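You operate a simulated robot arm through the tools that you are given. There is no shell and no other tool. Be economical: measure what you need, move in short steps, check, and stop when the job is done.

You are at the controls of a simulated two-armed robot. One attempt, no reset.

Task
Pick up the green tin from the top of the wash bench with one hand, pass it to the other hand and put it on the top of the side table. Set down upright: green tin.

Only the result counts: the job must be done as asked and must still hold three seconds after the hand-in. Knocking over, shifting, dropping, spilling or breaking anything else fails it.

Robot
Two 7-joint arms with two-finger parallel grippers on one trunk, on a base that drives. Base frame: it is fixed to the floor where the robot stands at the start and does not move with it; the origin is under the middle of the robot, x ahead of it, y to its left, z up; the surface under the hand at the start is at about z = 0.86. Lengths are in m, angles in degrees, forces in N, time in s.
The left shoulder is at the start at [0.11, 0.169, 1.511], the right one opposite. With the tool pointing down near the work surface each hand reaches from about 0.4 to 0.72 m from the robot's upright axis, wherever it stands, measured 20 degrees to its own side. Places, roughly: top of the side table [-1.9, 2.3, 0.8]. Payload 1.57 kg a hand.
The tool frame of a hand sits at the grasp point between the pads (the TCP): z along the fingers, y along the line on which they close. The tips reach 0.03 m beyond it. Largest opening 0.08 m; finger width 0.017, thickness 0.012; the body of the gripper, 0.04 by 0.082 m, starts 0.08 m behind the TCP.
Orientation is that of the tool frame in the base frame, as a unit quaternion [x, y, z, w]. With the fingers straight down and closing along the base's y, the tool's x points along the base's -x, its y along +y and its z along -z.

Tools
- The arms move only by the tool servo_tool. It takes "left_commands", "right_commands" or both (then of equal length, played together; a hand with none holds still); each is a list of rows, each an object of numbers (a shift or turn left out is 0, a gripper value left out holds the last): "tx", "ty", "tz": the shift along the base's x, y, z in cm; "rx", "ry", "rz": the turn, a rotation vector about the base's x, y, z in rad; "hand": the gripper command, from -1 (fully open) to 1 (shut), values between in proportion. In form: [{"tx": .., "ty": .., "tz": .., "rx": .., "ry": .., "rz": .., "hand": ..}, ...]. A call has 1 to 10 rows; each row shifts and turns the commanded pose from where the row before left it. Rows are played at 5 a second. More than 0.05 m and 8.6 degrees between two rows, or a gripper value outside its range, and nothing of the call is played. Where a pose cannot be reached the arm comes as near as it can. A force on the tool above 40 N (or 10 N above the force at the start of the call, whichever is more), or a blocked arm, ends the call early, and 0.2 s more pass. Each finger travels about 0.072 m/s and halts on what it meets, pressing with about 25 N; the grip force reading is that of the motor and also rises with nothing between the fingers. The clock runs only during rows and for 0.2 s after the last one: add rows that do not move to give the fingers time. The reply holds the time, the measured pose of the TCP, the force on the tool along the base axes, the opening and the grip force, in the units named above and with some noise, with the torque about the TCP (base axes, N m) and any sound that the robot's microphone picked up, and new pictures: "show" is both (left out), scene, wrist or none (wrist: the cameras of the hands that moved).
- Cameras (640 x 400 px; columns grow to the right, rows downward): "scene" is now at [0.1505, -0.0216, 1.6903]; the picture's right is [-0.28, -0.96, 0.00], its down [-0.76, 0.22, -0.61] and it looks along [0.58, -0.17, -0.79] (base axes); focal length 252 px, centre (320, 200). "left" rides on the left gripper at [0.072, 0.007, -0.122] in its tool frame; the picture's right is [-0.09, 1.00, 0.00], its down [-0.84, -0.08, -0.54] and it looks along [-0.54, -0.05, 0.84] (tool axes); focal length 238 px, centre (320, 200). "right" rides on the right gripper at [0.072, -0.007, -0.122] in its tool frame; the picture's right is [0.09, 1.00, 0.00], its down [-0.84, 0.08, -0.54] and it looks along [-0.54, 0.05, 0.84] (tool axes); focal length 238 px, centre (320, 200). There is no depth. A picture from a camera that has moved, and an enlarged one, comes with that camera's place and axes in the base frame and with its lens.
- slide_trunk(by): slides the trunk up (or, below 0, down) by that many m; the arms and the scene camera ride with it, the base frame stays. It gives what a move gives, with no picture.
- drive_base(legs): drives the robot by 1 to 6 legs, each [ahead, left, turn to the left] in m, m and degrees, along the robot's own axes; the way and the turn of a leg run together, so that a leg with both is an arc; at most 1.5 m and 180 degrees a leg. The arms and the cameras ride along, it lands a little off, and it stops where it bumps. It gives what a move gives, and a new picture of the scene camera.
- turn_head(pan, tilt): turns the head with the scene camera to pan (to the left, within 86 degrees either way) and tilt (down, from -29 to 69), counted from straight ahead of the robot. It gives what a move gives, and a new picture of the scene camera.
- inspect(camera, box): a new picture of the part [left, top, right, bottom] of that camera's present view, enlarged. The clock stands still meanwhile.
- sign_off(): hands the job in; it is judged then, once.

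Work in short steps. Places have to be worked out from the pictures, the camera data and where the tool is seen: move nearer, look again, correct. Check each grasp and each placing, and mend what went wrong. You have 120 turns and 260 pictures in all, those below and enlarged ones among them. Open the grippers and draw the arms clear of the work before you hand the job in, unless the task says otherwise; then end with one line.

The tools are called after "Request:" as name(argument=value, ...) on one line, values as JSON. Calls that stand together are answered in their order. servo_tool: Moves the arms, as the interface text tells. Its arguments: {"type":"object","properties":{"left_commands":{"type":"array","items":{"type":"object","properties":{"tx":{"type":"number"},"ty":{"type":"number"},"tz":{"type":"number"},"rx":{"type":"number"},"ry":{"type":"number"},"rz":{"type":"number"},"hand":{"type":"number"}}}},"right_commands":{"type":"array","items":{"type":"object","properties":{"tx":{"type":"number"},"ty":{"type":"number"},"tz":{"type":"number"},"rx":{"type":"number"},"ry":{"type":"number"},"rz":{"type":"number"},"hand":{"type":"number"}}}},"show":{"type":"string","enum":["both","scene","wrist","none"]}},"required":[]} The other tools are called the same way: slide_trunk (by) slides the trunk up or down; drive_base (legs) drives the base; turn_head (pan, tilt) turns the head that bears the scene camera; inspect (camera, box) takes an enlarged picture of a part of a camera's view; sign_off () hands the job in.

At the start:

```text
clock: 0.0
left_position: [0.6746, 0.1865, 1.0401]
left_tcp_rot: [0.0, 1.0, 0.001, 0.0]
left_contact_force: [0.1, 0.0, 0.0]
left_wrist_torque: [0.02, -0.02, 0.01]
left_gripper_width: 0.0802
left_gripper_force: 0.1
right_position: [0.6485, -0.2918, 1.0405]
right_tcp_rot: [0.001, 1.0, 0.0, -0.001]
right_contact_force: [0.5, 0.0, 0.2]
right_wrist_torque: [0.0, -0.01, -0.01]
right_gripper_width: 0.0798
right_gripper_force: 0.1
trunk travel left (down, up): [-0.825, 0.065]
robot x, y, heading: [0.0031, 0.0005, -0.3]
head pan, tilt: [-16.3, 52.5]
```

scene: 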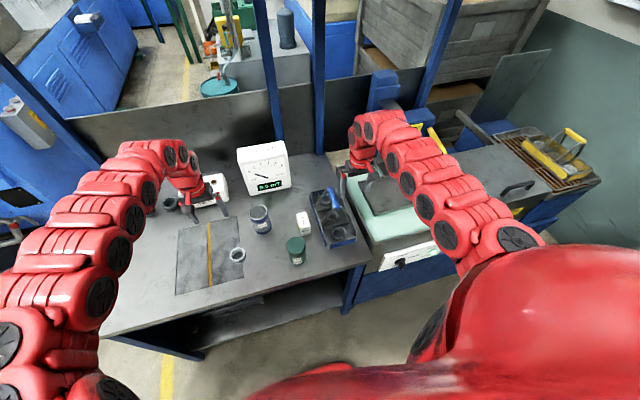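
right: 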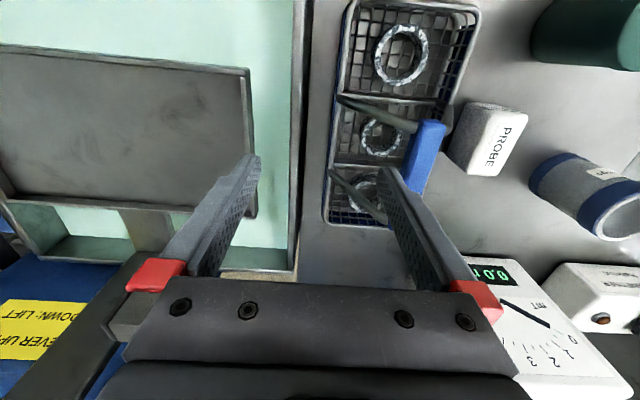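
left: 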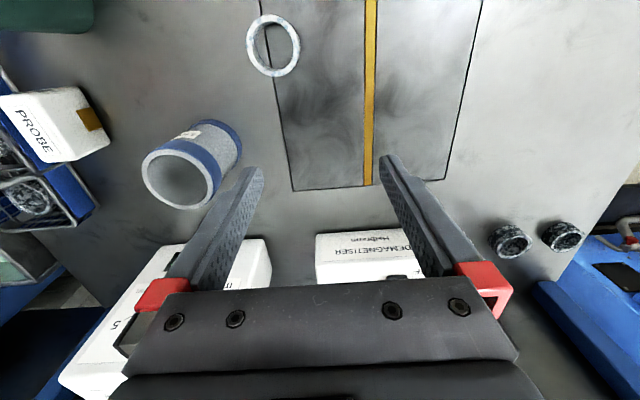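

The green object stands near (296,250) in the scene picture, about [0.55, -0.05]. I'll enlarge it to check what it is and which bench it stands on.

Request:
inspect(camera="scene", box=[220, 160, 380, 280])

Request:
turn_head(pan=-60, tilt=35)

Request:
turn_head(pan=60, tilt=30)

```text
3.33 times, centred on (300, 220) of scene
camera zoom: at [0.1505, -0.0216, 1.6903], right [-0.28, -0.96, 0.0], down [-0.76, 0.22, -0.61], along [0.58, -0.17, -0.79], focal length 839 px, centre (387, 133)
```

zoom: 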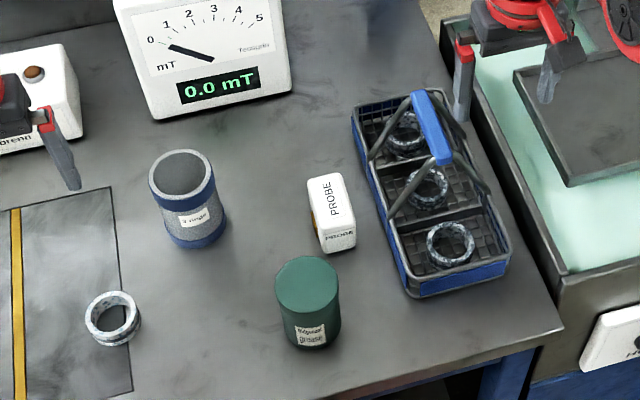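

```text
clock: 1.1
left_position: [0.6764, 0.1857, 1.0412]
left_tcp_rot: [0.0, 1.0, 0.0, 0.0]
left_contact_force: [0.3, -0.8, 0.2]
left_wrist_torque: [0.0, 0.01, 0.0]
left_gripper_width: 0.0795
left_gripper_force: 0.1
right_position: [0.6487, -0.2912, 1.0408]
right_tcp_rot: [0.0, 1.0, 0.0, 0.0]
right_contact_force: [0.2, -0.6, 0.0]
right_wrist_torque: [0.0, 0.01, -0.02]
right_gripper_width: 0.0802
right_gripper_force: 0.0
trunk travel left (down, up): [-0.825, 0.065]
robot x, y, heading: [0.0043, 0.0, 0.2]
head pan, tilt: [-60.0, 35.0]
camera scene: at [0.123, -0.0768, 1.7153], right [-0.87, -0.5, 0.0], down [-0.29, 0.5, -0.82], along [0.41, -0.71, -0.57], focal length 252 px, centre (320, 200)
```

scene: 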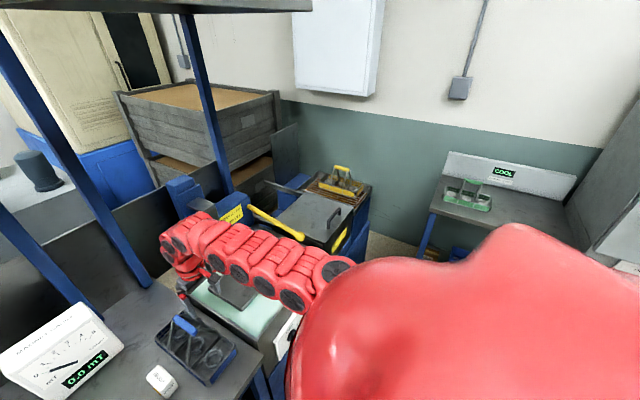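

```text
clock: 3.1
left_position: [0.6745, 0.187, 1.0417]
left_tcp_rot: [0.0, 1.0, 0.0, 0.0]
left_contact_force: [0.0, -0.5, -0.2]
left_wrist_torque: [0.01, -0.03, 0.06]
left_gripper_width: 0.0801
left_gripper_force: 0.1
right_position: [0.6489, -0.292, 1.04]
right_tcp_rot: [0.0, 1.0, 0.0, 0.0]
right_contact_force: [-0.5, 0.3, 0.9]
right_wrist_torque: [0.03, 0.0, 0.0]
right_gripper_width: 0.0797
right_gripper_force: 0.0
trunk travel left (down, up): [-0.825, 0.065]
robot x, y, heading: [0.0006, 0.0007, 0.1]
head pan, tilt: [60.0, 30.0]
camera scene: at [0.1241, 0.0777, 1.7231], right [0.87, -0.5, 0.0], down [-0.25, -0.43, -0.87], along [0.43, 0.75, -0.5], focal length 252 px, centre (320, 200)
```

scene: 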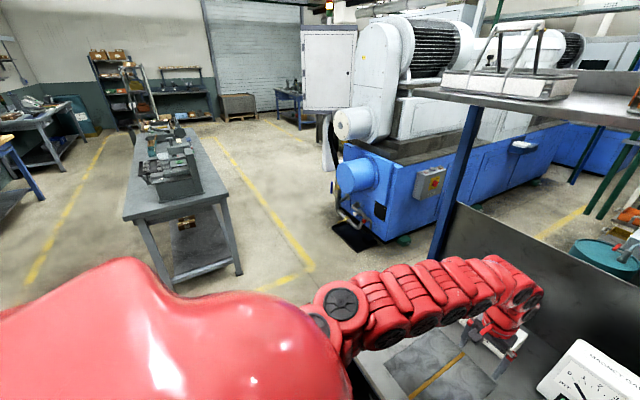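

The tin is on this bench with its foot at about [0.53, -0.05], roughly 0.1 tall and 0.065 wide. The side table is behind on the left. I'll look back at the bench and bring the open right hand over the tin, staying high.

Request:
turn_head(pan=-5, tilt=55)

Request:
servo_tool(right_commands=[{"tz": 4, "hand": -1}, {"tz": 4}, {"tx": -2, "ty": 4}, {"tx": -2, "ty": 4}, {"tx": -2, "ty": 4}, {"tx": -2, "ty": 4}, {"tx": -2, "ty": 4}, {"tx": -2, "ty": 4}, {}])

```text
clock: 4.5
left_position: [0.6758, 0.1873, 1.0417]
left_tcp_rot: [0.0, 1.0, 0.0, 0.0]
left_contact_force: [0.4, -0.7, 0.4]
left_wrist_torque: [0.01, 0.01, 0.0]
left_gripper_width: 0.0799
left_gripper_force: 0.0
right_position: [0.6496, -0.2918, 1.0407]
right_tcp_rot: [0.0, 1.0, 0.0, 0.0]
right_contact_force: [0.6, -0.7, 0.7]
right_wrist_torque: [-0.02, 0.01, 0.01]
right_gripper_width: 0.0799
right_gripper_force: 0.1
trunk travel left (down, up): [-0.825, 0.065]
robot x, y, heading: [0.0057, -0.0006, -0.1]
head pan, tilt: [-5.0, 55.0]
camera scene: at [0.1507, -0.0068, 1.6871], right [-0.09, -1.0, 0.0], down [-0.82, 0.07, -0.57], along [0.57, -0.05, -0.82], focal length 252 px, centre (320, 200)
```

scene: 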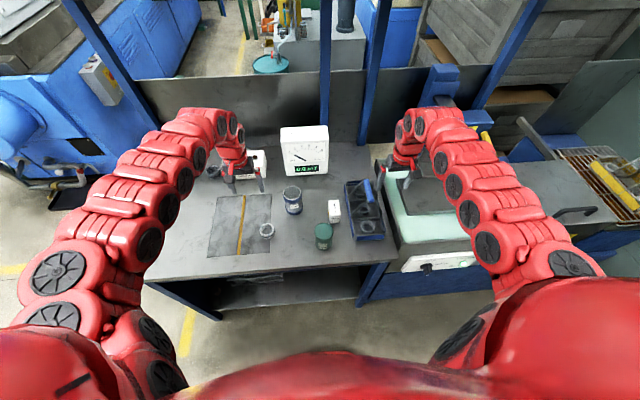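

```text
clock: 6.5
left_position: [0.6744, 0.1881, 1.0405]
left_tcp_rot: [0.0, 1.0, -0.001, 0.0]
left_contact_force: [0.7, -1.2, 0.6]
left_wrist_torque: [-0.01, 0.03, 0.01]
left_gripper_width: 0.0801
left_gripper_force: 0.0
right_position: [0.6391, -0.269, 1.1178]
right_tcp_rot: [0.001, 1.0, 0.0, 0.0]
right_contact_force: [-0.2, -0.6, 0.1]
right_wrist_torque: [-0.02, 0.0, -0.02]
right_gripper_width: 0.08
right_gripper_force: 0.0
right hand out of reach, approached as far as the arm can: row 3, 4, 5, 6, 7, 8
trunk travel left (down, up): [-0.825, 0.065]
robot x, y, heading: [-0.0003, 0.0011, 0.3]
head pan, tilt: [-5.0, 55.0]
camera scene: at [0.1507, -0.0069, 1.6871], right [-0.09, -1.0, 0.0], down [-0.82, 0.07, -0.57], along [0.57, -0.05, -0.82], focal length 252 px, centre (320, 200)
camera right: at [0.5654, -0.2764, 1.2405], right [-0.09, 1.0, 0.0], down [0.84, 0.08, 0.54], along [0.54, 0.05, -0.84], focal length 238 px, centre (320, 200)
```

scene: 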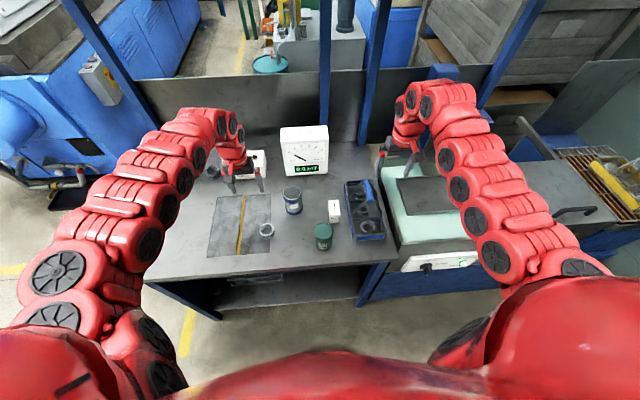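
right: 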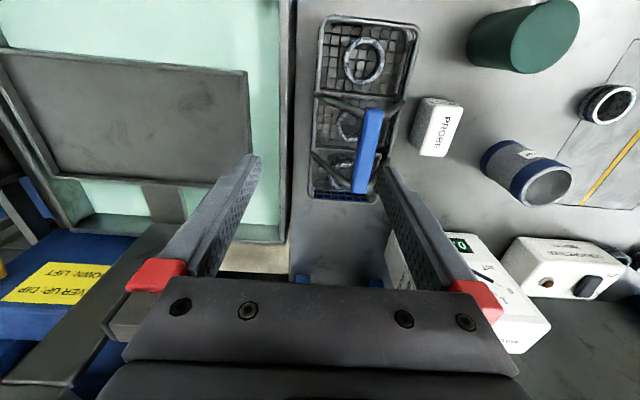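

Both targets lie inside the arm's near limit here. I'll raise the trunk for clearance, then move the base left and slightly back so the tin sits about 20° to the right at 0.6 m.

Request:
slide_trunk(by=0.06)

Request:
drive_base(legs=[[-0.06, 0, 0], [0, 0.15, 0]])

Request:
servo_tool(right_commands=[{}], show="wrist")

```text
clock: 7.5
left_position: [0.676, 0.1868, 1.1]
left_tcp_rot: [0.0, 1.0, 0.0, 0.0]
left_contact_force: [0.4, -0.1, 0.0]
left_wrist_torque: [-0.01, 0.02, 0.01]
left_gripper_width: 0.08
left_gripper_force: 0.0
right_position: [0.638, -0.2686, 1.1787]
right_tcp_rot: [0.001, 1.0, 0.0, 0.0]
right_contact_force: [0.9, -0.1, 0.0]
right_wrist_torque: [0.0, -0.03, -0.01]
right_gripper_width: 0.0802
right_gripper_force: 0.0
trunk travel left (down, up): [-0.885, 0.005]
robot x, y, heading: [-0.0008, -0.0035, -0.2]
head pan, tilt: [-5.0, 55.0]
```

```text
clock: 9.4
left_position: [0.6165, 0.3333, 1.1021]
left_tcp_rot: [0.0, 1.0, 0.0, 0.0]
left_contact_force: [0.3, -0.2, -0.1]
left_wrist_torque: [0.03, -0.01, 0.0]
left_gripper_width: 0.0802
left_gripper_force: 0.1
right_position: [0.5801, -0.1226, 1.1781]
right_tcp_rot: [0.001, 1.0, 0.001, 0.0]
right_contact_force: [-0.3, -1.2, 0.3]
right_wrist_torque: [0.06, -0.01, 0.0]
right_gripper_width: 0.08
right_gripper_force: 0.1
trunk travel left (down, up): [-0.885, 0.005]
robot x, y, heading: [-0.0597, 0.1518, 0.4]
head pan, tilt: [-5.0, 55.0]
camera scene: at [0.0914, 0.1389, 1.7471], right [-0.09, -1.0, 0.0], down [-0.82, 0.07, -0.57], along [0.57, -0.05, -0.82], focal length 252 px, centre (320, 200)
```

scene: 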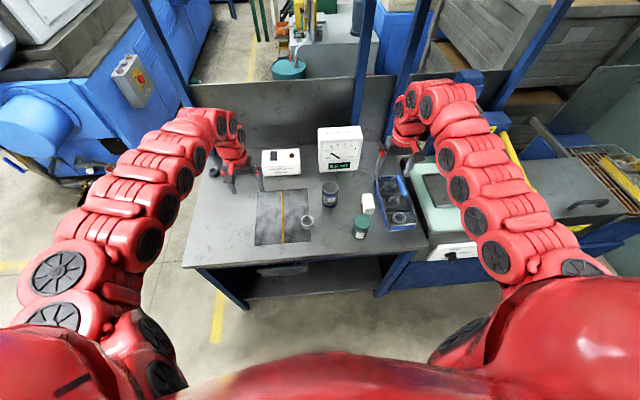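

```text
clock: 9.8
left_position: [0.6144, 0.3352, 1.1016]
left_tcp_rot: [-0.001, 1.0, 0.001, 0.001]
left_contact_force: [1.0, -0.4, 0.0]
left_wrist_torque: [0.04, 0.0, -0.03]
left_gripper_width: 0.0799
left_gripper_force: 0.1
right_position: [0.5781, -0.1204, 1.1779]
right_tcp_rot: [0.001, 1.0, 0.001, 0.0]
right_contact_force: [0.2, -0.6, -0.3]
right_wrist_torque: [0.0, -0.01, -0.02]
right_gripper_width: 0.0801
right_gripper_force: 0.1
trunk travel left (down, up): [-0.885, 0.005]
robot x, y, heading: [-0.0577, 0.1467, 0.0]
head pan, tilt: [-5.0, 55.0]
camera right: at [0.5054, -0.1285, 1.3006], right [-0.09, 1.0, 0.0], down [0.84, 0.08, 0.54], along [0.54, 0.05, -0.84], focal length 238 px, centre (320, 200)
```

right: 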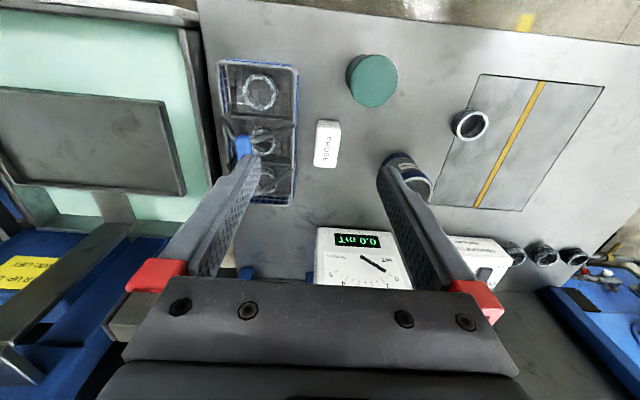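

The wrist view puts the tin's top centre at about [0.536, -0.058], with a diameter near 0.064. I'll centre the hand over it and go down part of the way.

Request:
servo_tool(right_commands=[{"tx": -2.1, "ty": 3.1}, {"tx": -2.1, "ty": 3.1}, {"tz": -4}, {"tz": -4}, {}, {}])

```text
clock: 11.2
left_position: [0.6168, 0.3363, 1.1014]
left_tcp_rot: [0.0, 1.0, -0.001, 0.0]
left_contact_force: [-0.5, 0.5, 0.0]
left_wrist_torque: [-0.02, -0.02, -0.01]
left_gripper_width: 0.0799
left_gripper_force: 0.1
right_position: [0.5805, -0.1214, 1.0973]
right_tcp_rot: [0.002, 1.0, 0.0, 0.0]
right_contact_force: [-0.2, 0.7, -1.1]
right_wrist_torque: [-0.03, 0.02, -0.01]
right_gripper_width: 0.0798
right_gripper_force: 0.0
right hand out of reach, approached as far as the arm can: row 1, 2
trunk travel left (down, up): [-0.885, 0.005]
robot x, y, heading: [-0.0601, 0.1483, -0.2]
head pan, tilt: [-5.0, 55.0]
camera scene: at [0.0917, 0.142, 1.747], right [-0.09, -1.0, 0.0], down [-0.82, 0.07, -0.57], along [0.57, -0.05, -0.82], focal length 252 px, centre (320, 200)
camera right: at [0.5062, -0.1289, 1.2201], right [-0.09, 1.0, 0.0], down [0.84, 0.08, 0.54], along [0.54, 0.05, -0.84], focal length 238 px, centre (320, 200)
```

scene: 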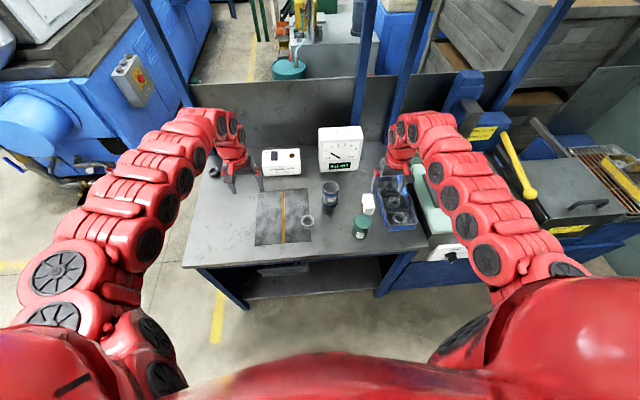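
right: 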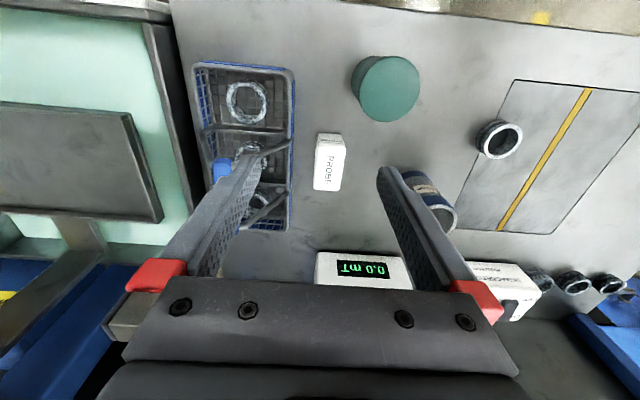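

The sideways step was blocked at the higher level, but the hand did go down. I'll try the inward shift again in small pieces at this height to see what limits it.

Request:
servo_tool(right_commands=[{"ty": 2}, {"ty": 2}, {"tx": -2}, {"tx": -2}, {}], show="none")

```text
clock: 12.4
left_position: [0.6164, 0.3364, 1.1001]
left_tcp_rot: [-0.001, 1.0, -0.001, -0.001]
left_contact_force: [0.1, -0.8, 0.5]
left_wrist_torque: [0.01, 0.05, 0.0]
left_gripper_width: 0.0802
left_gripper_force: 0.2
right_position: [0.5679, -0.084, 1.0878]
right_tcp_rot: [0.001, 1.0, 0.0, -0.002]
right_contact_force: [-0.4, 0.2, -0.2]
right_wrist_torque: [-0.01, 0.02, 0.04]
right_gripper_width: 0.0801
right_gripper_force: 0.0
right hand out of reach, approached as far as the arm can: row 3, 4
trunk travel left (down, up): [-0.885, 0.005]
robot x, y, heading: [-0.059, 0.1475, 0.1]
head pan, tilt: [-5.0, 55.0]
```

Only the -x direction is limited, and the near limit eases lower down. I'll descend to z≈1.03, still above the tin, and then shift to it.

Request:
servo_tool(right_commands=[{"tz": -3}, {"tz": -2.5}, {"tx": -1.6, "ty": 1.3}, {"tx": -1.6, "ty": 1.3}, {}, {}])

```text
clock: 13.8
left_position: [0.6149, 0.3352, 1.1005]
left_tcp_rot: [0.0, 1.0, 0.0, -0.001]
left_contact_force: [-0.4, -0.3, 0.0]
left_wrist_torque: [0.0, 0.0, 0.03]
left_gripper_width: 0.0801
left_gripper_force: 0.1
right_position: [0.5407, -0.0595, 1.0304]
right_tcp_rot: [0.001, 1.0, 0.0, -0.001]
right_contact_force: [-1.0, -0.1, 0.3]
right_wrist_torque: [0.01, 0.0, 0.04]
right_gripper_width: 0.0802
right_gripper_force: 0.2
right hand out of reach, approached as far as the arm can: row 4
trunk travel left (down, up): [-0.885, 0.005]
robot x, y, heading: [-0.0587, 0.1512, 0.0]
head pan, tilt: [-5.0, 55.0]
camera scene: at [0.0906, 0.1419, 1.7471], right [-0.09, -1.0, 0.0], down [-0.82, 0.07, -0.57], along [0.57, -0.05, -0.82], focal length 252 px, centre (320, 200)
camera right: at [0.4678, -0.0672, 1.1526], right [-0.09, 1.0, 0.0], down [0.84, 0.08, 0.54], along [0.54, 0.05, -0.84], focal length 238 px, centre (320, 200)
```

scene: 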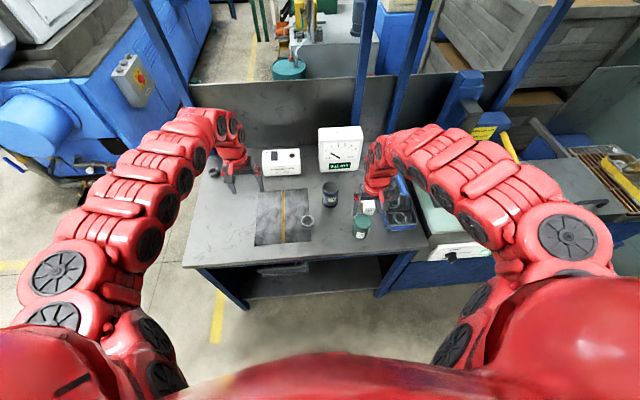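
right: 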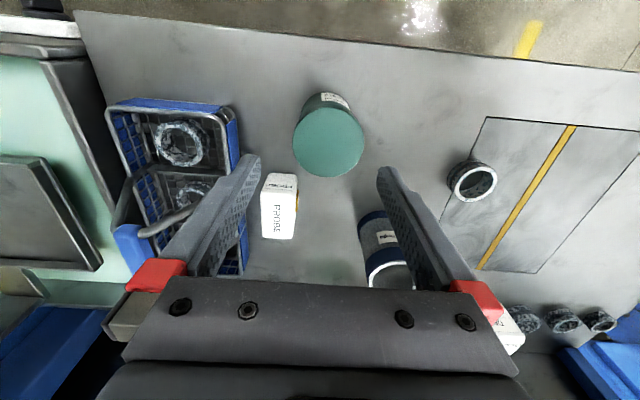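

Two wrist views together place the tin top at [0.537, -0.054, 0.953], diameter about 0.062. I'll shift +0.5 cm in y, lower part of the way to check alignment before going over the tin.

Request:
servo_tool(right_commands=[{"ty": 0.5, "tz": -1}, {"tz": -2}, {}, {}], show="wrist")

```text
clock: 14.8
left_position: [0.6156, 0.3361, 1.1003]
left_tcp_rot: [0.0, 1.0, 0.0, 0.0]
left_contact_force: [-0.1, 0.4, -0.2]
left_wrist_torque: [0.01, 0.01, 0.0]
left_gripper_width: 0.0799
left_gripper_force: 0.0
right_position: [0.5422, -0.0554, 0.9989]
right_tcp_rot: [0.001, 1.0, 0.0, -0.001]
right_contact_force: [0.3, -0.9, -0.1]
right_wrist_torque: [-0.02, 0.02, 0.01]
right_gripper_width: 0.0798
right_gripper_force: 0.0
trunk travel left (down, up): [-0.885, 0.005]
robot x, y, heading: [-0.0603, 0.1504, -0.2]
head pan, tilt: [-5.0, 55.0]
camera right: at [0.4686, -0.0626, 1.1211], right [-0.09, 1.0, 0.0], down [0.84, 0.08, 0.54], along [0.54, 0.05, -0.84], focal length 238 px, centre (320, 200)
```

right: 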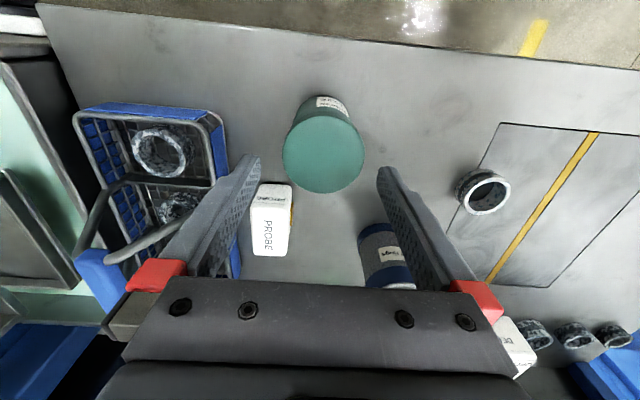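

The tin top is at [0.537, -0.055] and the hand is at x=0.542. I'll correct by -0.5 cm in x and go down to z≈0.928.

Request:
servo_tool(right_commands=[{"tx": -0.5, "tz": -1}, {"tz": -2}, {"tz": -2}, {"tz": -2}, {}, {}])

```text
clock: 16.2
left_position: [0.616, 0.3363, 1.0998]
left_tcp_rot: [0.0, 1.0, 0.0, 0.0]
left_contact_force: [-0.9, 0.9, -0.9]
left_wrist_torque: [-0.03, 0.02, 0.04]
left_gripper_width: 0.0802
left_gripper_force: 0.0
right_position: [0.5363, -0.0548, 0.9283]
right_tcp_rot: [0.001, 1.0, 0.0, 0.0]
right_contact_force: [-0.3, -0.6, -0.3]
right_wrist_torque: [0.01, -0.02, -0.01]
right_gripper_width: 0.0801
right_gripper_force: 0.0
trunk travel left (down, up): [-0.885, 0.005]
robot x, y, heading: [-0.0608, 0.1541, -0.1]
head pan, tilt: [-5.0, 55.0]
camera scene: at [0.0915, 0.142, 1.7471], right [-0.09, -1.0, 0.0], down [-0.82, 0.07, -0.57], along [0.57, -0.05, -0.82], focal length 252 px, centre (320, 200)
camera right: at [0.4638, -0.0625, 1.0507], right [-0.09, 1.0, 0.0], down [0.84, 0.08, 0.54], along [0.54, 0.05, -0.84], focal length 238 px, centre (320, 200)
```

scene: 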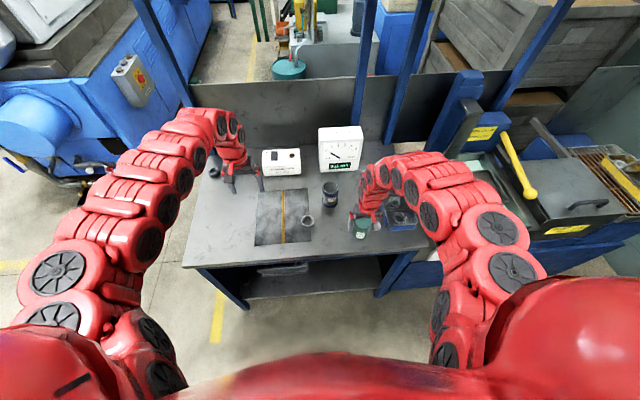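
right: 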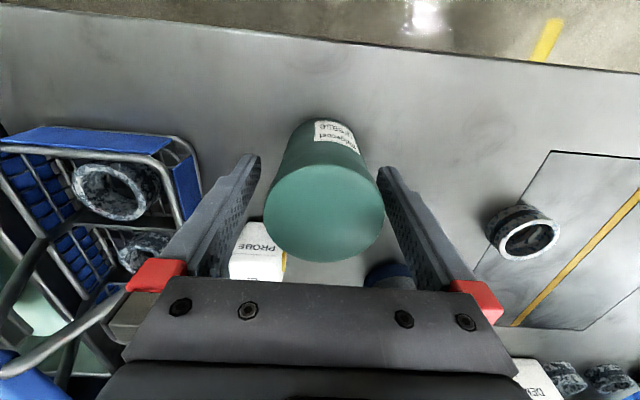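

The tin sits between the pads, so I'll close the right hand on it.

Request:
servo_tool(right_commands=[{"hand": 0}, {"hand": 0.5}, {"hand": 1}, {"hand": 1}, {"hand": 1}], show="wrist")

Request:
servo_tool(right_commands=[{"tz": 1}, {"tz": 2}, {"tz": 2}, {}])

```text
clock: 17.4
left_position: [0.6164, 0.3352, 1.1]
left_tcp_rot: [0.0, 1.0, -0.001, 0.0]
left_contact_force: [0.6, 0.5, -0.1]
left_wrist_torque: [0.01, -0.01, 0.04]
left_gripper_width: 0.0801
left_gripper_force: 0.1
right_position: [0.5369, -0.0557, 0.9288]
right_tcp_rot: [0.001, 1.0, -0.001, 0.0]
right_contact_force: [0.8, -0.7, 0.6]
right_wrist_torque: [-0.02, -0.04, 0.0]
right_gripper_width: 0.0594
right_gripper_force: 25.1
trunk travel left (down, up): [-0.885, 0.005]
robot x, y, heading: [-0.0597, 0.1488, -0.3]
head pan, tilt: [-5.0, 55.0]
camera right: at [0.4639, -0.0625, 1.0507], right [-0.09, 1.0, 0.0], down [0.84, 0.08, 0.54], along [0.54, 0.05, -0.84], focal length 238 px, centre (320, 200)
```

right: 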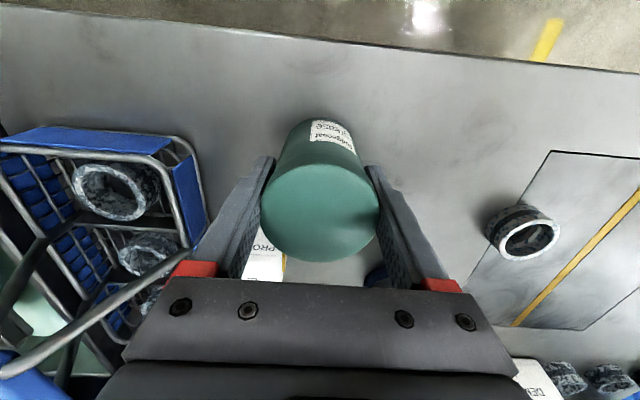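

```text
clock: 18.4
left_position: [0.6158, 0.3351, 1.1006]
left_tcp_rot: [-0.001, 1.0, 0.0, 0.0]
left_contact_force: [-0.7, 0.1, 0.1]
left_wrist_torque: [0.01, 0.02, -0.03]
left_gripper_width: 0.0802
left_gripper_force: 0.2
right_position: [0.5387, -0.0558, 0.9786]
right_tcp_rot: [0.001, 1.0, 0.0, 0.0]
right_contact_force: [-0.4, -0.3, -2.4]
right_wrist_torque: [0.01, 0.02, 0.0]
right_gripper_width: 0.0591
right_gripper_force: 24.6
trunk travel left (down, up): [-0.885, 0.005]
robot x, y, heading: [-0.0586, 0.1492, -0.1]
head pan, tilt: [-5.0, 55.0]
camera scene: at [0.092, 0.1417, 1.747], right [-0.09, -1.0, 0.0], down [-0.82, 0.07, -0.57], along [0.57, -0.05, -0.82], focal length 252 px, centre (320, 200)
camera right: at [0.4652, -0.0619, 1.1], right [-0.09, 1.0, 0.0], down [0.84, 0.08, 0.54], along [0.54, 0.05, -0.84], focal length 238 px, centre (320, 200)
```

scene: 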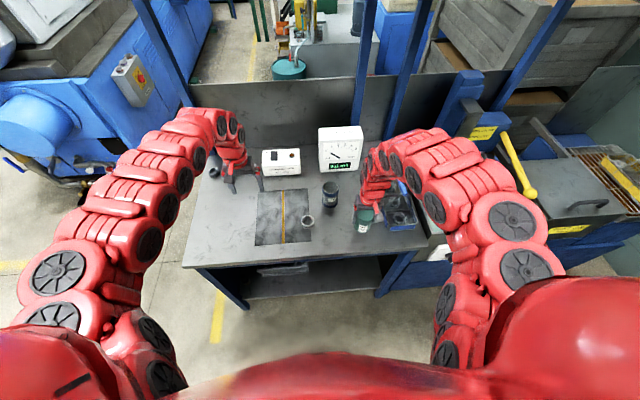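
right: 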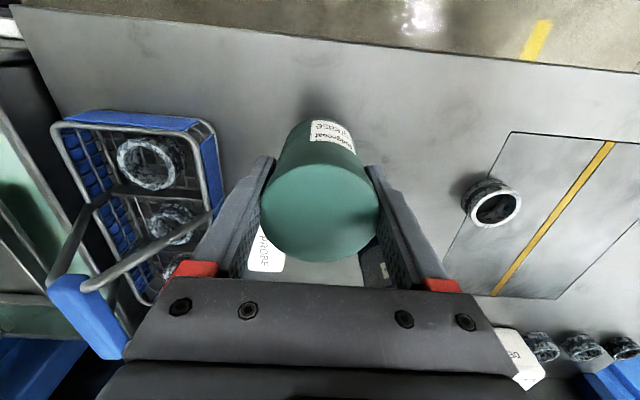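

The tin is held, weighing about 2.4 N. I'll lift it higher, easing outward for reach, and look at the surroundings on both sides before driving.

Request:
servo_tool(right_commands=[{"tz": 2, "tx": 1}, {"tz": 2, "tx": 1}, {"tz": 2, "tx": 1}, {"tz": 2, "tx": 1}, {}], show="none")

Request:
turn_head(pan=86, tilt=25)

Request:
turn_head(pan=-86, tilt=25)

```text
clock: 19.6
left_position: [0.6176, 0.3364, 1.0998]
left_tcp_rot: [0.0, 1.0, 0.001, 0.0]
left_contact_force: [0.5, 0.9, -0.2]
left_wrist_torque: [-0.01, 0.01, 0.02]
left_gripper_width: 0.08
left_gripper_force: 0.0
right_position: [0.5792, -0.0542, 1.0577]
right_tcp_rot: [0.001, 1.0, 0.0, 0.0]
right_contact_force: [-0.2, -0.3, -2.1]
right_wrist_torque: [-0.02, -0.01, -0.04]
right_gripper_width: 0.0595
right_gripper_force: 24.8
trunk travel left (down, up): [-0.885, 0.005]
robot x, y, heading: [-0.0586, 0.1498, -0.2]
head pan, tilt: [-5.0, 55.0]
```

```text
clock: 21.3
left_position: [0.6165, 0.3355, 1.1004]
left_tcp_rot: [-0.001, 1.0, 0.0, 0.0]
left_contact_force: [-0.8, 0.0, -0.2]
left_wrist_torque: [0.0, 0.01, -0.02]
left_gripper_width: 0.0799
left_gripper_force: 0.1
right_position: [0.5799, -0.0547, 1.0576]
right_tcp_rot: [0.001, 1.0, 0.0, -0.001]
right_contact_force: [0.1, 0.7, -2.1]
right_wrist_torque: [-0.01, 0.03, -0.04]
right_gripper_width: 0.0595
right_gripper_force: 24.5
trunk travel left (down, up): [-0.885, 0.005]
robot x, y, heading: [-0.057, 0.1462, -0.4]
head pan, tilt: [85.9, 25.0]
camera scene: at [0.0266, 0.2401, 1.791], right [1.0, -0.07, 0.0], down [-0.03, -0.42, -0.91], along [0.06, 0.9, -0.42], focal length 252 px, centre (320, 200)
```

scene: 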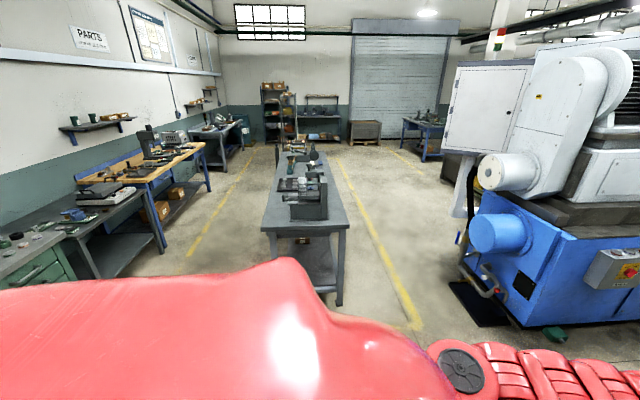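

```text
clock: 23.9
left_position: [0.6158, 0.335, 1.0999]
left_tcp_rot: [0.0, 1.0, -0.001, 0.001]
left_contact_force: [-0.1, 0.0, 0.4]
left_wrist_torque: [0.01, -0.02, 0.0]
left_gripper_width: 0.0802
left_gripper_force: 0.0
right_position: [0.5788, -0.0558, 1.058]
right_tcp_rot: [0.001, 1.0, 0.0, -0.001]
right_contact_force: [0.2, -0.1, -1.1]
right_wrist_torque: [-0.03, 0.04, 0.0]
right_gripper_width: 0.0595
right_gripper_force: 25.0
trunk travel left (down, up): [-0.885, 0.005]
robot x, y, heading: [-0.0587, 0.1493, -0.2]
head pan, tilt: [-85.9, 25.0]
camera scene: at [0.0267, 0.0562, 1.791], right [-1.0, -0.07, 0.0], down [-0.03, 0.42, -0.91], along [0.07, -0.9, -0.42], focal length 252 px, centre (320, 200)
```

scene: 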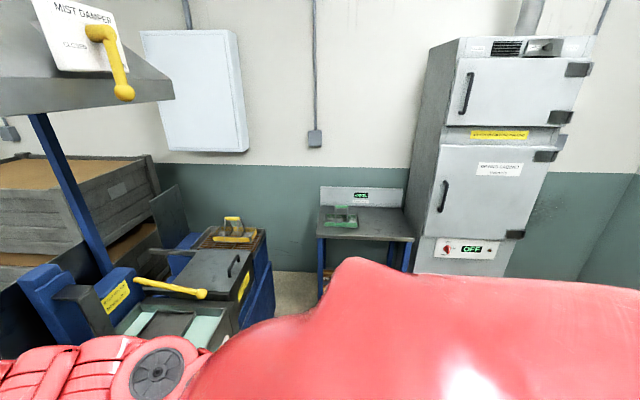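

The side table is the grey bench on the back-left wall, and the floor behind me is clear. I'll back away from the bench by 0.4 m.

Request:
turn_head(pan=0, tilt=45)

Request:
drive_base(legs=[[-0.4, 0, 0]])

```text
clock: 25.5
left_position: [0.6167, 0.3364, 1.101]
left_tcp_rot: [0.0, 1.0, 0.0, -0.001]
left_contact_force: [-0.4, 0.3, 0.3]
left_wrist_torque: [0.02, -0.01, 0.02]
left_gripper_width: 0.0803
left_gripper_force: 0.0
right_position: [0.5772, -0.0552, 1.0593]
right_tcp_rot: [0.0, 1.0, 0.0, -0.001]
right_contact_force: [0.2, -0.9, -1.6]
right_wrist_torque: [0.0, -0.04, -0.03]
right_gripper_width: 0.0594
right_gripper_force: 25.3
trunk travel left (down, up): [-0.885, 0.005]
robot x, y, heading: [-0.061, 0.1505, 0.1]
head pan, tilt: [0.0, 45.0]
camera scene: at [0.1013, 0.1481, 1.7605], right [0.0, -1.0, 0.0], down [-0.71, 0.0, -0.71], along [0.71, 0.0, -0.71], focal length 252 px, centre (320, 200)
```

scene: 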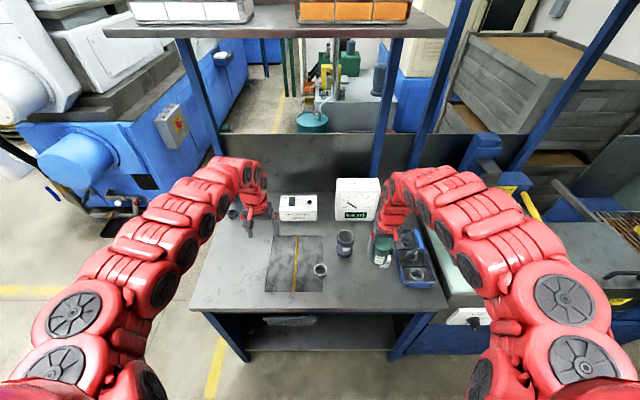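

```text
clock: 28.0
left_position: [0.2178, 0.3339, 1.0992]
left_tcp_rot: [0.0, 1.0, 0.001, -0.001]
left_contact_force: [0.5, 0.0, -0.4]
left_wrist_torque: [0.0, 0.01, -0.01]
left_gripper_width: 0.0802
left_gripper_force: 0.2
right_position: [0.1795, -0.0554, 1.0576]
right_tcp_rot: [0.002, 1.0, -0.001, 0.0]
right_contact_force: [0.3, 0.1, -2.5]
right_wrist_torque: [0.02, 0.0, -0.02]
right_gripper_width: 0.0594
right_gripper_force: 24.7
trunk travel left (down, up): [-0.885, 0.005]
robot x, y, heading: [-0.4565, 0.1509, -0.1]
head pan, tilt: [0.0, 45.0]
camera scene: at [-0.2974, 0.148, 1.7602], right [0.0, -1.0, 0.0], down [-0.71, 0.0, -0.71], along [0.71, 0.0, -0.71], focal length 252 px, centre (320, 200)
```

scene: 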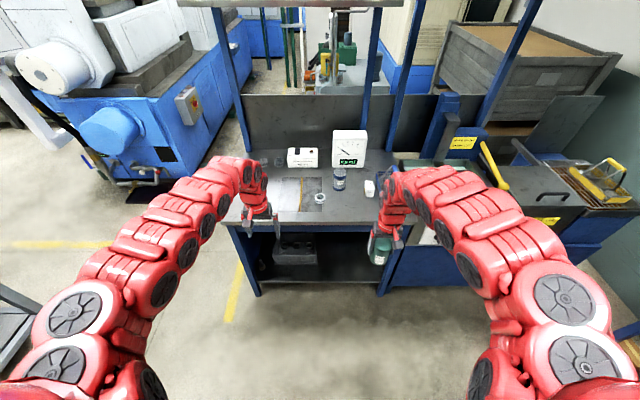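

Clear of the bench now. For the handover the left hand should point to the robot's right (-y), horizontal and closing along x, taking the tin low. I'll try turning the left hand in free space: yaw +90° first.

Request:
servo_tool(left_commands=[{"rz": 0.143}, {"rz": 0.143}, {"rz": 0.143}, {"rz": 0.143}, {"rz": 0.143}, {"rz": 0.143}, {"rz": 0.143}, {"rz": 0.143}, {"rz": 0.143}, {"rz": 0.143}], show="none")

Request:
servo_tool(left_commands=[{"rz": 0.141}, {"rx": -0.14}, {"rx": -0.14}, {"rx": -0.14}, {"rx": -0.14}, {"rx": -0.14}, {}], show="scene")

```text
clock: 30.2
left_position: [0.2161, 0.3351, 1.0998]
left_tcp_rot: [-0.655, 0.755, -0.001, 0.0]
left_contact_force: [-0.3, 0.2, 0.1]
left_wrist_torque: [0.01, -0.01, -0.01]
left_gripper_width: 0.0801
left_gripper_force: 0.1
right_position: [0.1779, -0.0554, 1.0579]
right_tcp_rot: [0.001, 1.0, 0.0, -0.001]
right_contact_force: [0.2, 0.8, -2.2]
right_wrist_torque: [-0.02, 0.03, 0.0]
right_gripper_width: 0.0595
right_gripper_force: 24.5
trunk travel left (down, up): [-0.885, 0.005]
robot x, y, heading: [-0.4574, 0.1469, 0.0]
head pan, tilt: [0.0, 45.0]
```

```text
clock: 31.8
left_position: [0.2158, 0.3342, 1.1014]
left_tcp_rot: [-0.664, 0.665, -0.243, -0.243]
left_contact_force: [-0.4, -1.3, -0.3]
left_wrist_torque: [0.03, 0.02, 0.01]
left_gripper_width: 0.0803
left_gripper_force: 0.0
right_position: [0.1781, -0.0568, 1.0575]
right_tcp_rot: [0.001, 1.0, 0.0, 0.0]
right_contact_force: [0.1, -0.3, -1.2]
right_wrist_torque: [-0.01, -0.03, 0.04]
right_gripper_width: 0.0596
right_gripper_force: 24.8
trunk travel left (down, up): [-0.885, 0.005]
robot x, y, heading: [-0.4614, 0.1484, 0.2]
head pan, tilt: [0.0, 45.0]
camera scene: at [-0.2992, 0.1474, 1.7605], right [0.0, -1.0, 0.0], down [-0.71, 0.0, -0.71], along [0.71, 0.0, -0.71], focal length 252 px, centre (320, 200)
```

scene: 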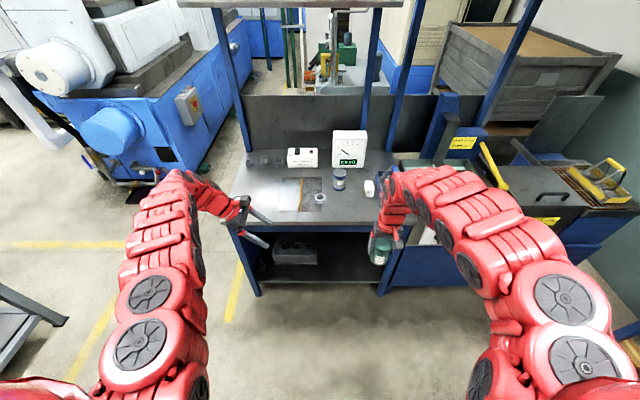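

That works so far, with the left hand tilted 40°. I'll continue to about 75°, which leaves the fingers 15° below horizontal so the wrist stays clear of the table later.

Request:
servo_tool(left_commands=[{"rx": -0.122}, {"rx": -0.122}, {"rx": -0.122}, {"rx": -0.122}, {"rx": -0.122}, {}])

```text
clock: 33.2
left_position: [0.157, 0.3055, 1.1254]
left_tcp_rot: [-0.561, 0.561, -0.432, -0.43]
left_contact_force: [0.1, 0.3, 0.4]
left_wrist_torque: [-0.03, -0.02, -0.01]
left_gripper_width: 0.0799
left_gripper_force: 0.1
left hand out of reach, approached as far as the arm can: row 1, 2, 3, 5
right_position: [0.1794, -0.056, 1.0572]
right_tcp_rot: [0.001, 1.0, 0.001, 0.0]
right_contact_force: [-0.3, 0.4, -2.2]
right_wrist_torque: [0.01, -0.02, 0.03]
right_gripper_width: 0.0597
right_gripper_force: 25.0
trunk travel left (down, up): [-0.885, 0.005]
robot x, y, heading: [-0.4607, 0.147, -0.4]
head pan, tilt: [0.0, 45.0]
camera scene: at [-0.2988, 0.1464, 1.7604], right [0.0, -1.0, 0.0], down [-0.71, 0.0, -0.71], along [0.71, 0.0, -0.71], focal length 252 px, centre (320, 200)
camera left: at [0.1496, 0.4071, 1.2269], right [-1.0, 0.02, -0.09], down [0.08, 0.74, -0.67], along [0.05, -0.67, -0.74], focal length 238 px, centre (320, 200)
```

scene: 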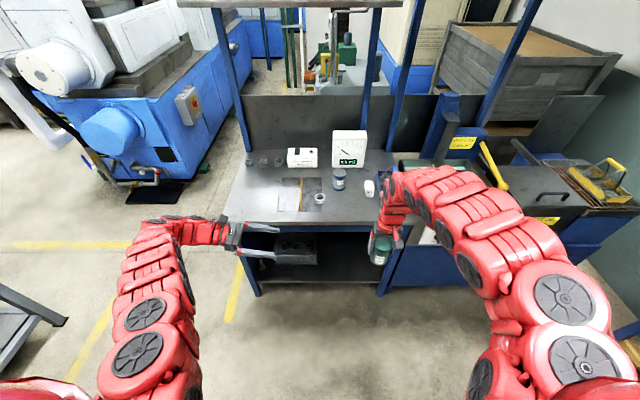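
left: 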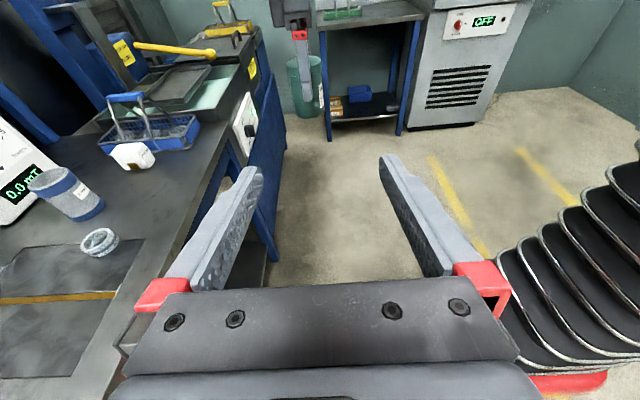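

The left hand is at 75° but was pulled in a bit by reach. I'll bring the tin toward the robot's middle line with the right hand (to y≈0.08) and check that it gets there.

Request:
servo_tool(right_commands=[{"ty": 3}, {"ty": 3}, {"ty": 3}, {"ty": 3}, {}])

```text
clock: 34.4
left_position: [0.1572, 0.307, 1.1256]
left_tcp_rot: [-0.561, 0.562, -0.43, -0.43]
left_contact_force: [-0.3, -1.1, 0.5]
left_wrist_torque: [0.02, -0.02, -0.01]
left_gripper_width: 0.0802
left_gripper_force: 0.1
right_position: [0.1771, 0.0634, 1.055]
right_tcp_rot: [0.002, 1.0, 0.0, -0.001]
right_contact_force: [-0.9, 0.2, -2.4]
right_wrist_torque: [0.0, -0.03, 0.02]
right_gripper_width: 0.0597
right_gripper_force: 24.6
trunk travel left (down, up): [-0.885, 0.005]
robot x, y, heading: [-0.4623, 0.149, -0.1]
head pan, tilt: [0.0, 45.0]
camera scene: at [-0.2989, 0.1473, 1.7604], right [0.0, -1.0, 0.0], down [-0.71, 0.0, -0.71], along [0.71, 0.0, -0.71], focal length 252 px, centre (320, 200)
camera right: at [0.1048, 0.0564, 1.1784], right [-0.09, 1.0, 0.0], down [0.84, 0.07, 0.54], along [0.54, 0.05, -0.84], focal length 238 px, centre (320, 200)
```

scene: 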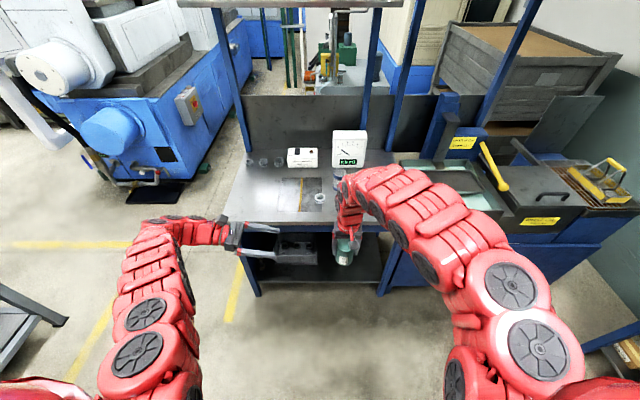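
right: 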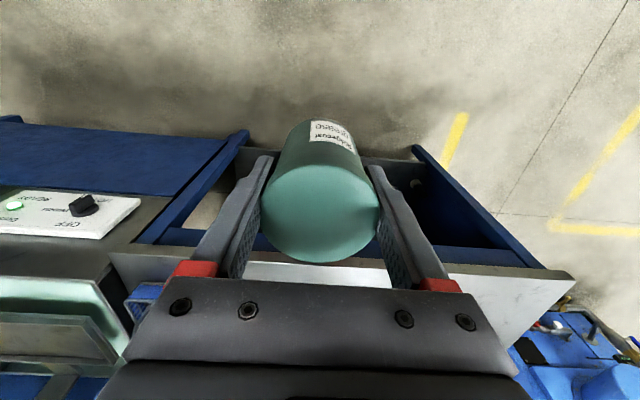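

The tin is now at about [0.177, 0.063], bottom near z=0.987. I'll bring the left hand to a standoff at about y=0.19, z≈1.03, in line with the tin.

Request:
servo_tool(left_commands=[{"tz": -3, "ty": -2}, {"tz": -3, "ty": -3, "tx": 1}, {"tz": -3.5, "ty": -3, "tx": 1}, {"ty": -3}, {}, {}])

```text
clock: 35.8
left_position: [0.1501, 0.2245, 1.0691]
left_tcp_rot: [-0.56, 0.561, -0.431, -0.431]
left_contact_force: [0.4, 0.5, 0.5]
left_wrist_torque: [-0.01, 0.01, -0.01]
left_gripper_width: 0.0801
left_gripper_force: 0.1
left hand out of reach, approached as far as the arm can: row 2, 3
right_position: [0.1778, 0.0647, 1.0562]
right_tcp_rot: [0.0, 1.0, 0.0, -0.001]
right_contact_force: [0.2, -0.2, -1.9]
right_wrist_torque: [0.0, 0.03, -0.01]
right_gripper_width: 0.0597
right_gripper_force: 25.3
trunk travel left (down, up): [-0.885, 0.005]
robot x, y, heading: [-0.4578, 0.1527, 0.1]
head pan, tilt: [0.0, 45.0]
camera scene: at [-0.2992, 0.1495, 1.7605], right [0.0, -1.0, 0.0], down [-0.71, 0.0, -0.71], along [0.71, 0.0, -0.71], focal length 252 px, centre (320, 200)
camera left: at [0.1441, 0.3255, 1.1701], right [-1.0, 0.02, -0.09], down [0.08, 0.74, -0.67], along [0.05, -0.67, -0.74], focal length 238 px, centre (320, 200)
```

scene: 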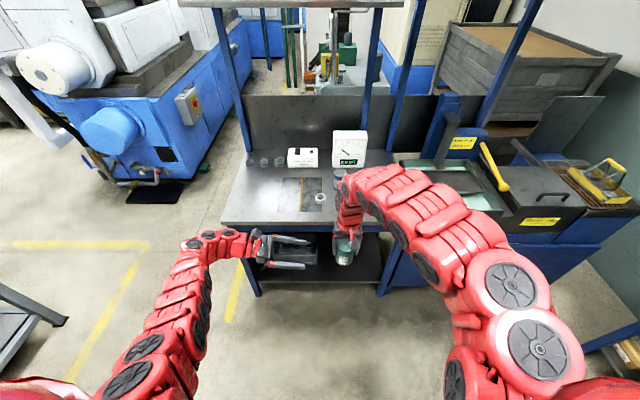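
left: 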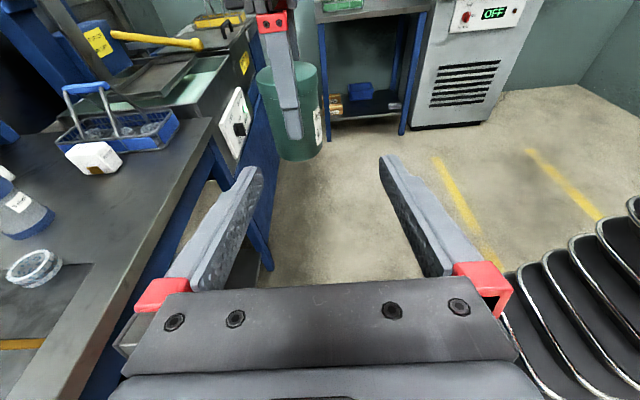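

The left arm is at its outward limit with this sideways approach. I'll yaw both hands +40° together, so the left approaches diagonally forward and its wrist comes nearer the body, while the right hand's fingers stay out of its way. The left moves to a standoff as it turns.

Request:
servo_tool(left_commands=[{"rz": 0.14, "tx": -1.0, "ty": -1}, {"rz": 0.14, "tx": -1.0, "ty": -1}, {"rz": 0.14, "tx": -1, "ty": -1, "tz": -1}, {"rz": 0.14, "tx": -1, "ty": -1, "tz": -1}, {"rz": 0.14, "tx": -1, "ty": -1, "tz": -1}, {}, {}], right_commands=[{"rz": 0.14}, {"rz": 0.14}, {"rz": 0.14}, {"rz": 0.14}, {"rz": 0.14}, {}, {}])

```text
clock: 37.4
left_position: [0.1008, 0.1717, 1.0367]
left_tcp_rot: [0.72, -0.335, 0.552, 0.256]
left_contact_force: [0.3, -0.1, 0.2]
left_wrist_torque: [0.01, -0.03, 0.03]
left_gripper_width: 0.08
left_gripper_force: 0.0
right_position: [0.1781, 0.0642, 1.0584]
right_tcp_rot: [-0.342, 0.94, 0.0, 0.0]
right_contact_force: [0.2, -0.5, -2.0]
right_wrist_torque: [0.0, 0.01, -0.01]
right_gripper_width: 0.0593
right_gripper_force: 25.2
trunk travel left (down, up): [-0.885, 0.005]
robot x, y, heading: [-0.4626, 0.1476, 0.1]
head pan, tilt: [0.0, 45.0]
camera scene: at [-0.2991, 0.1481, 1.7605], right [0.0, -1.0, 0.0], down [-0.71, 0.0, -0.71], along [0.71, 0.0, -0.71], focal length 252 px, centre (320, 200)
camera right: at [0.1262, 0.012, 1.1804], right [-0.71, 0.7, 0.0], down [0.59, 0.6, 0.54], along [0.38, 0.38, -0.84], focal length 238 px, centre (320, 200)
camera left: at [0.0317, 0.2452, 1.139], right [-0.78, -0.62, -0.09], down [-0.42, 0.62, -0.67], along [0.47, -0.48, -0.74], focal length 238 px, centre (320, 200)
```

scene: 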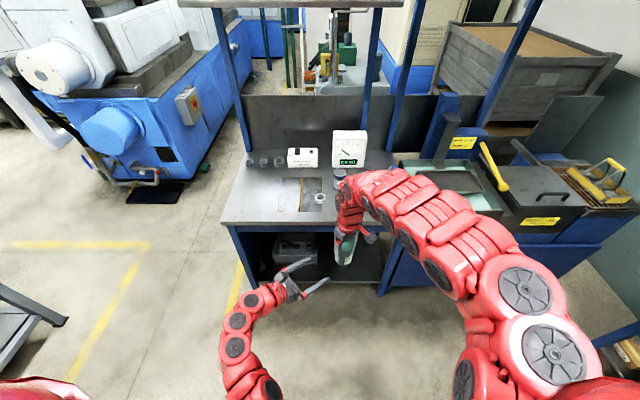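
right: 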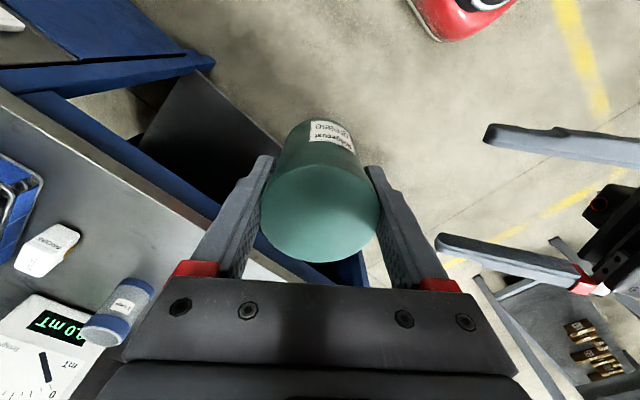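
left: 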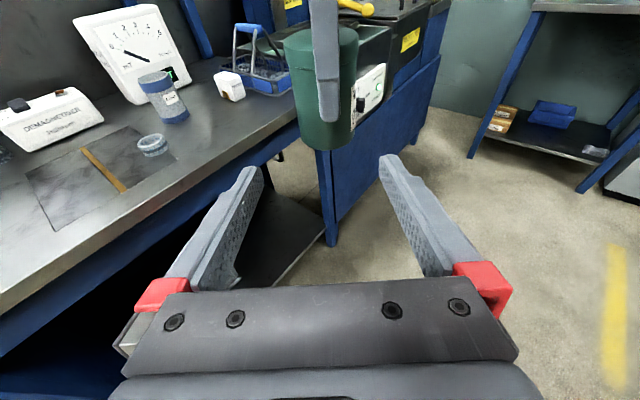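

The left hand faces the tin squarely, with the tin's foot at z≈0.99. I'll make a 1 cm lateral correction, then advance 7 cm along the approach and look.

Request:
servo_tool(left_commands=[{"tx": -0.8, "ty": -0.6, "tz": -0.5}, {"tx": 1.6, "ty": -1.9}, {"tx": 1.6, "ty": -1.9}, {"tx": 1.3, "ty": -1.55}, {}, {}])

```text
clock: 38.8
left_position: [0.137, 0.1125, 1.0313]
left_tcp_rot: [0.719, -0.335, 0.552, 0.256]
left_contact_force: [0.2, 0.6, -0.8]
left_wrist_torque: [0.02, 0.03, 0.0]
left_gripper_width: 0.0802
left_gripper_force: 0.1
right_position: [0.1786, 0.0641, 1.0581]
right_tcp_rot: [-0.341, 0.94, 0.0, 0.0]
right_contact_force: [-0.4, 0.0, -2.6]
right_wrist_torque: [-0.02, -0.01, -0.02]
right_gripper_width: 0.0593
right_gripper_force: 25.1
trunk travel left (down, up): [-0.885, 0.005]
robot x, y, heading: [-0.4618, 0.1501, 0.3]
head pan, tilt: [0.0, 45.0]
camera scene: at [-0.2991, 0.148, 1.7604], right [0.0, -1.0, 0.0], down [-0.71, 0.0, -0.71], along [0.71, 0.0, -0.71], focal length 252 px, centre (320, 200)
camera left: at [0.0677, 0.1855, 1.1342], right [-0.78, -0.62, -0.09], down [-0.42, 0.62, -0.67], along [0.47, -0.48, -0.74], focal length 238 px, centre (320, 200)
```

scene: 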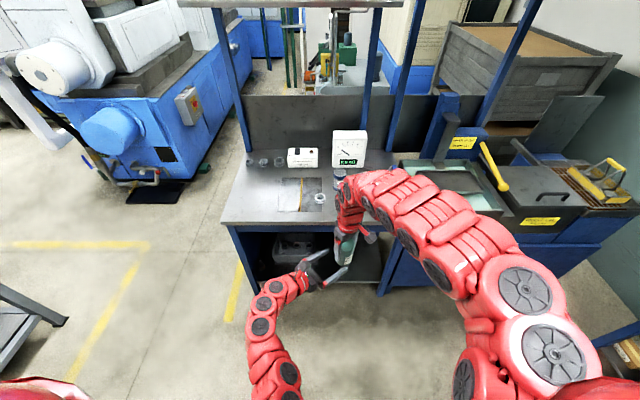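
left: 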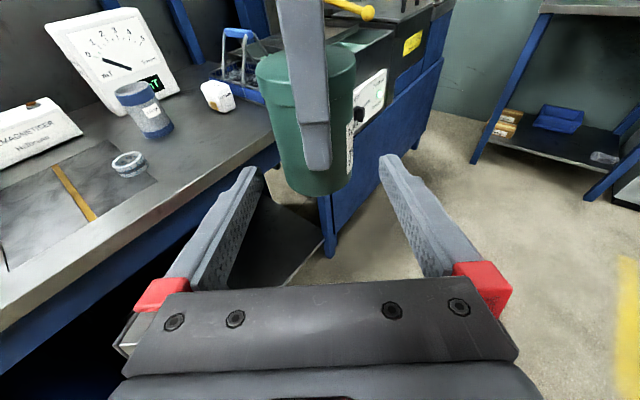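

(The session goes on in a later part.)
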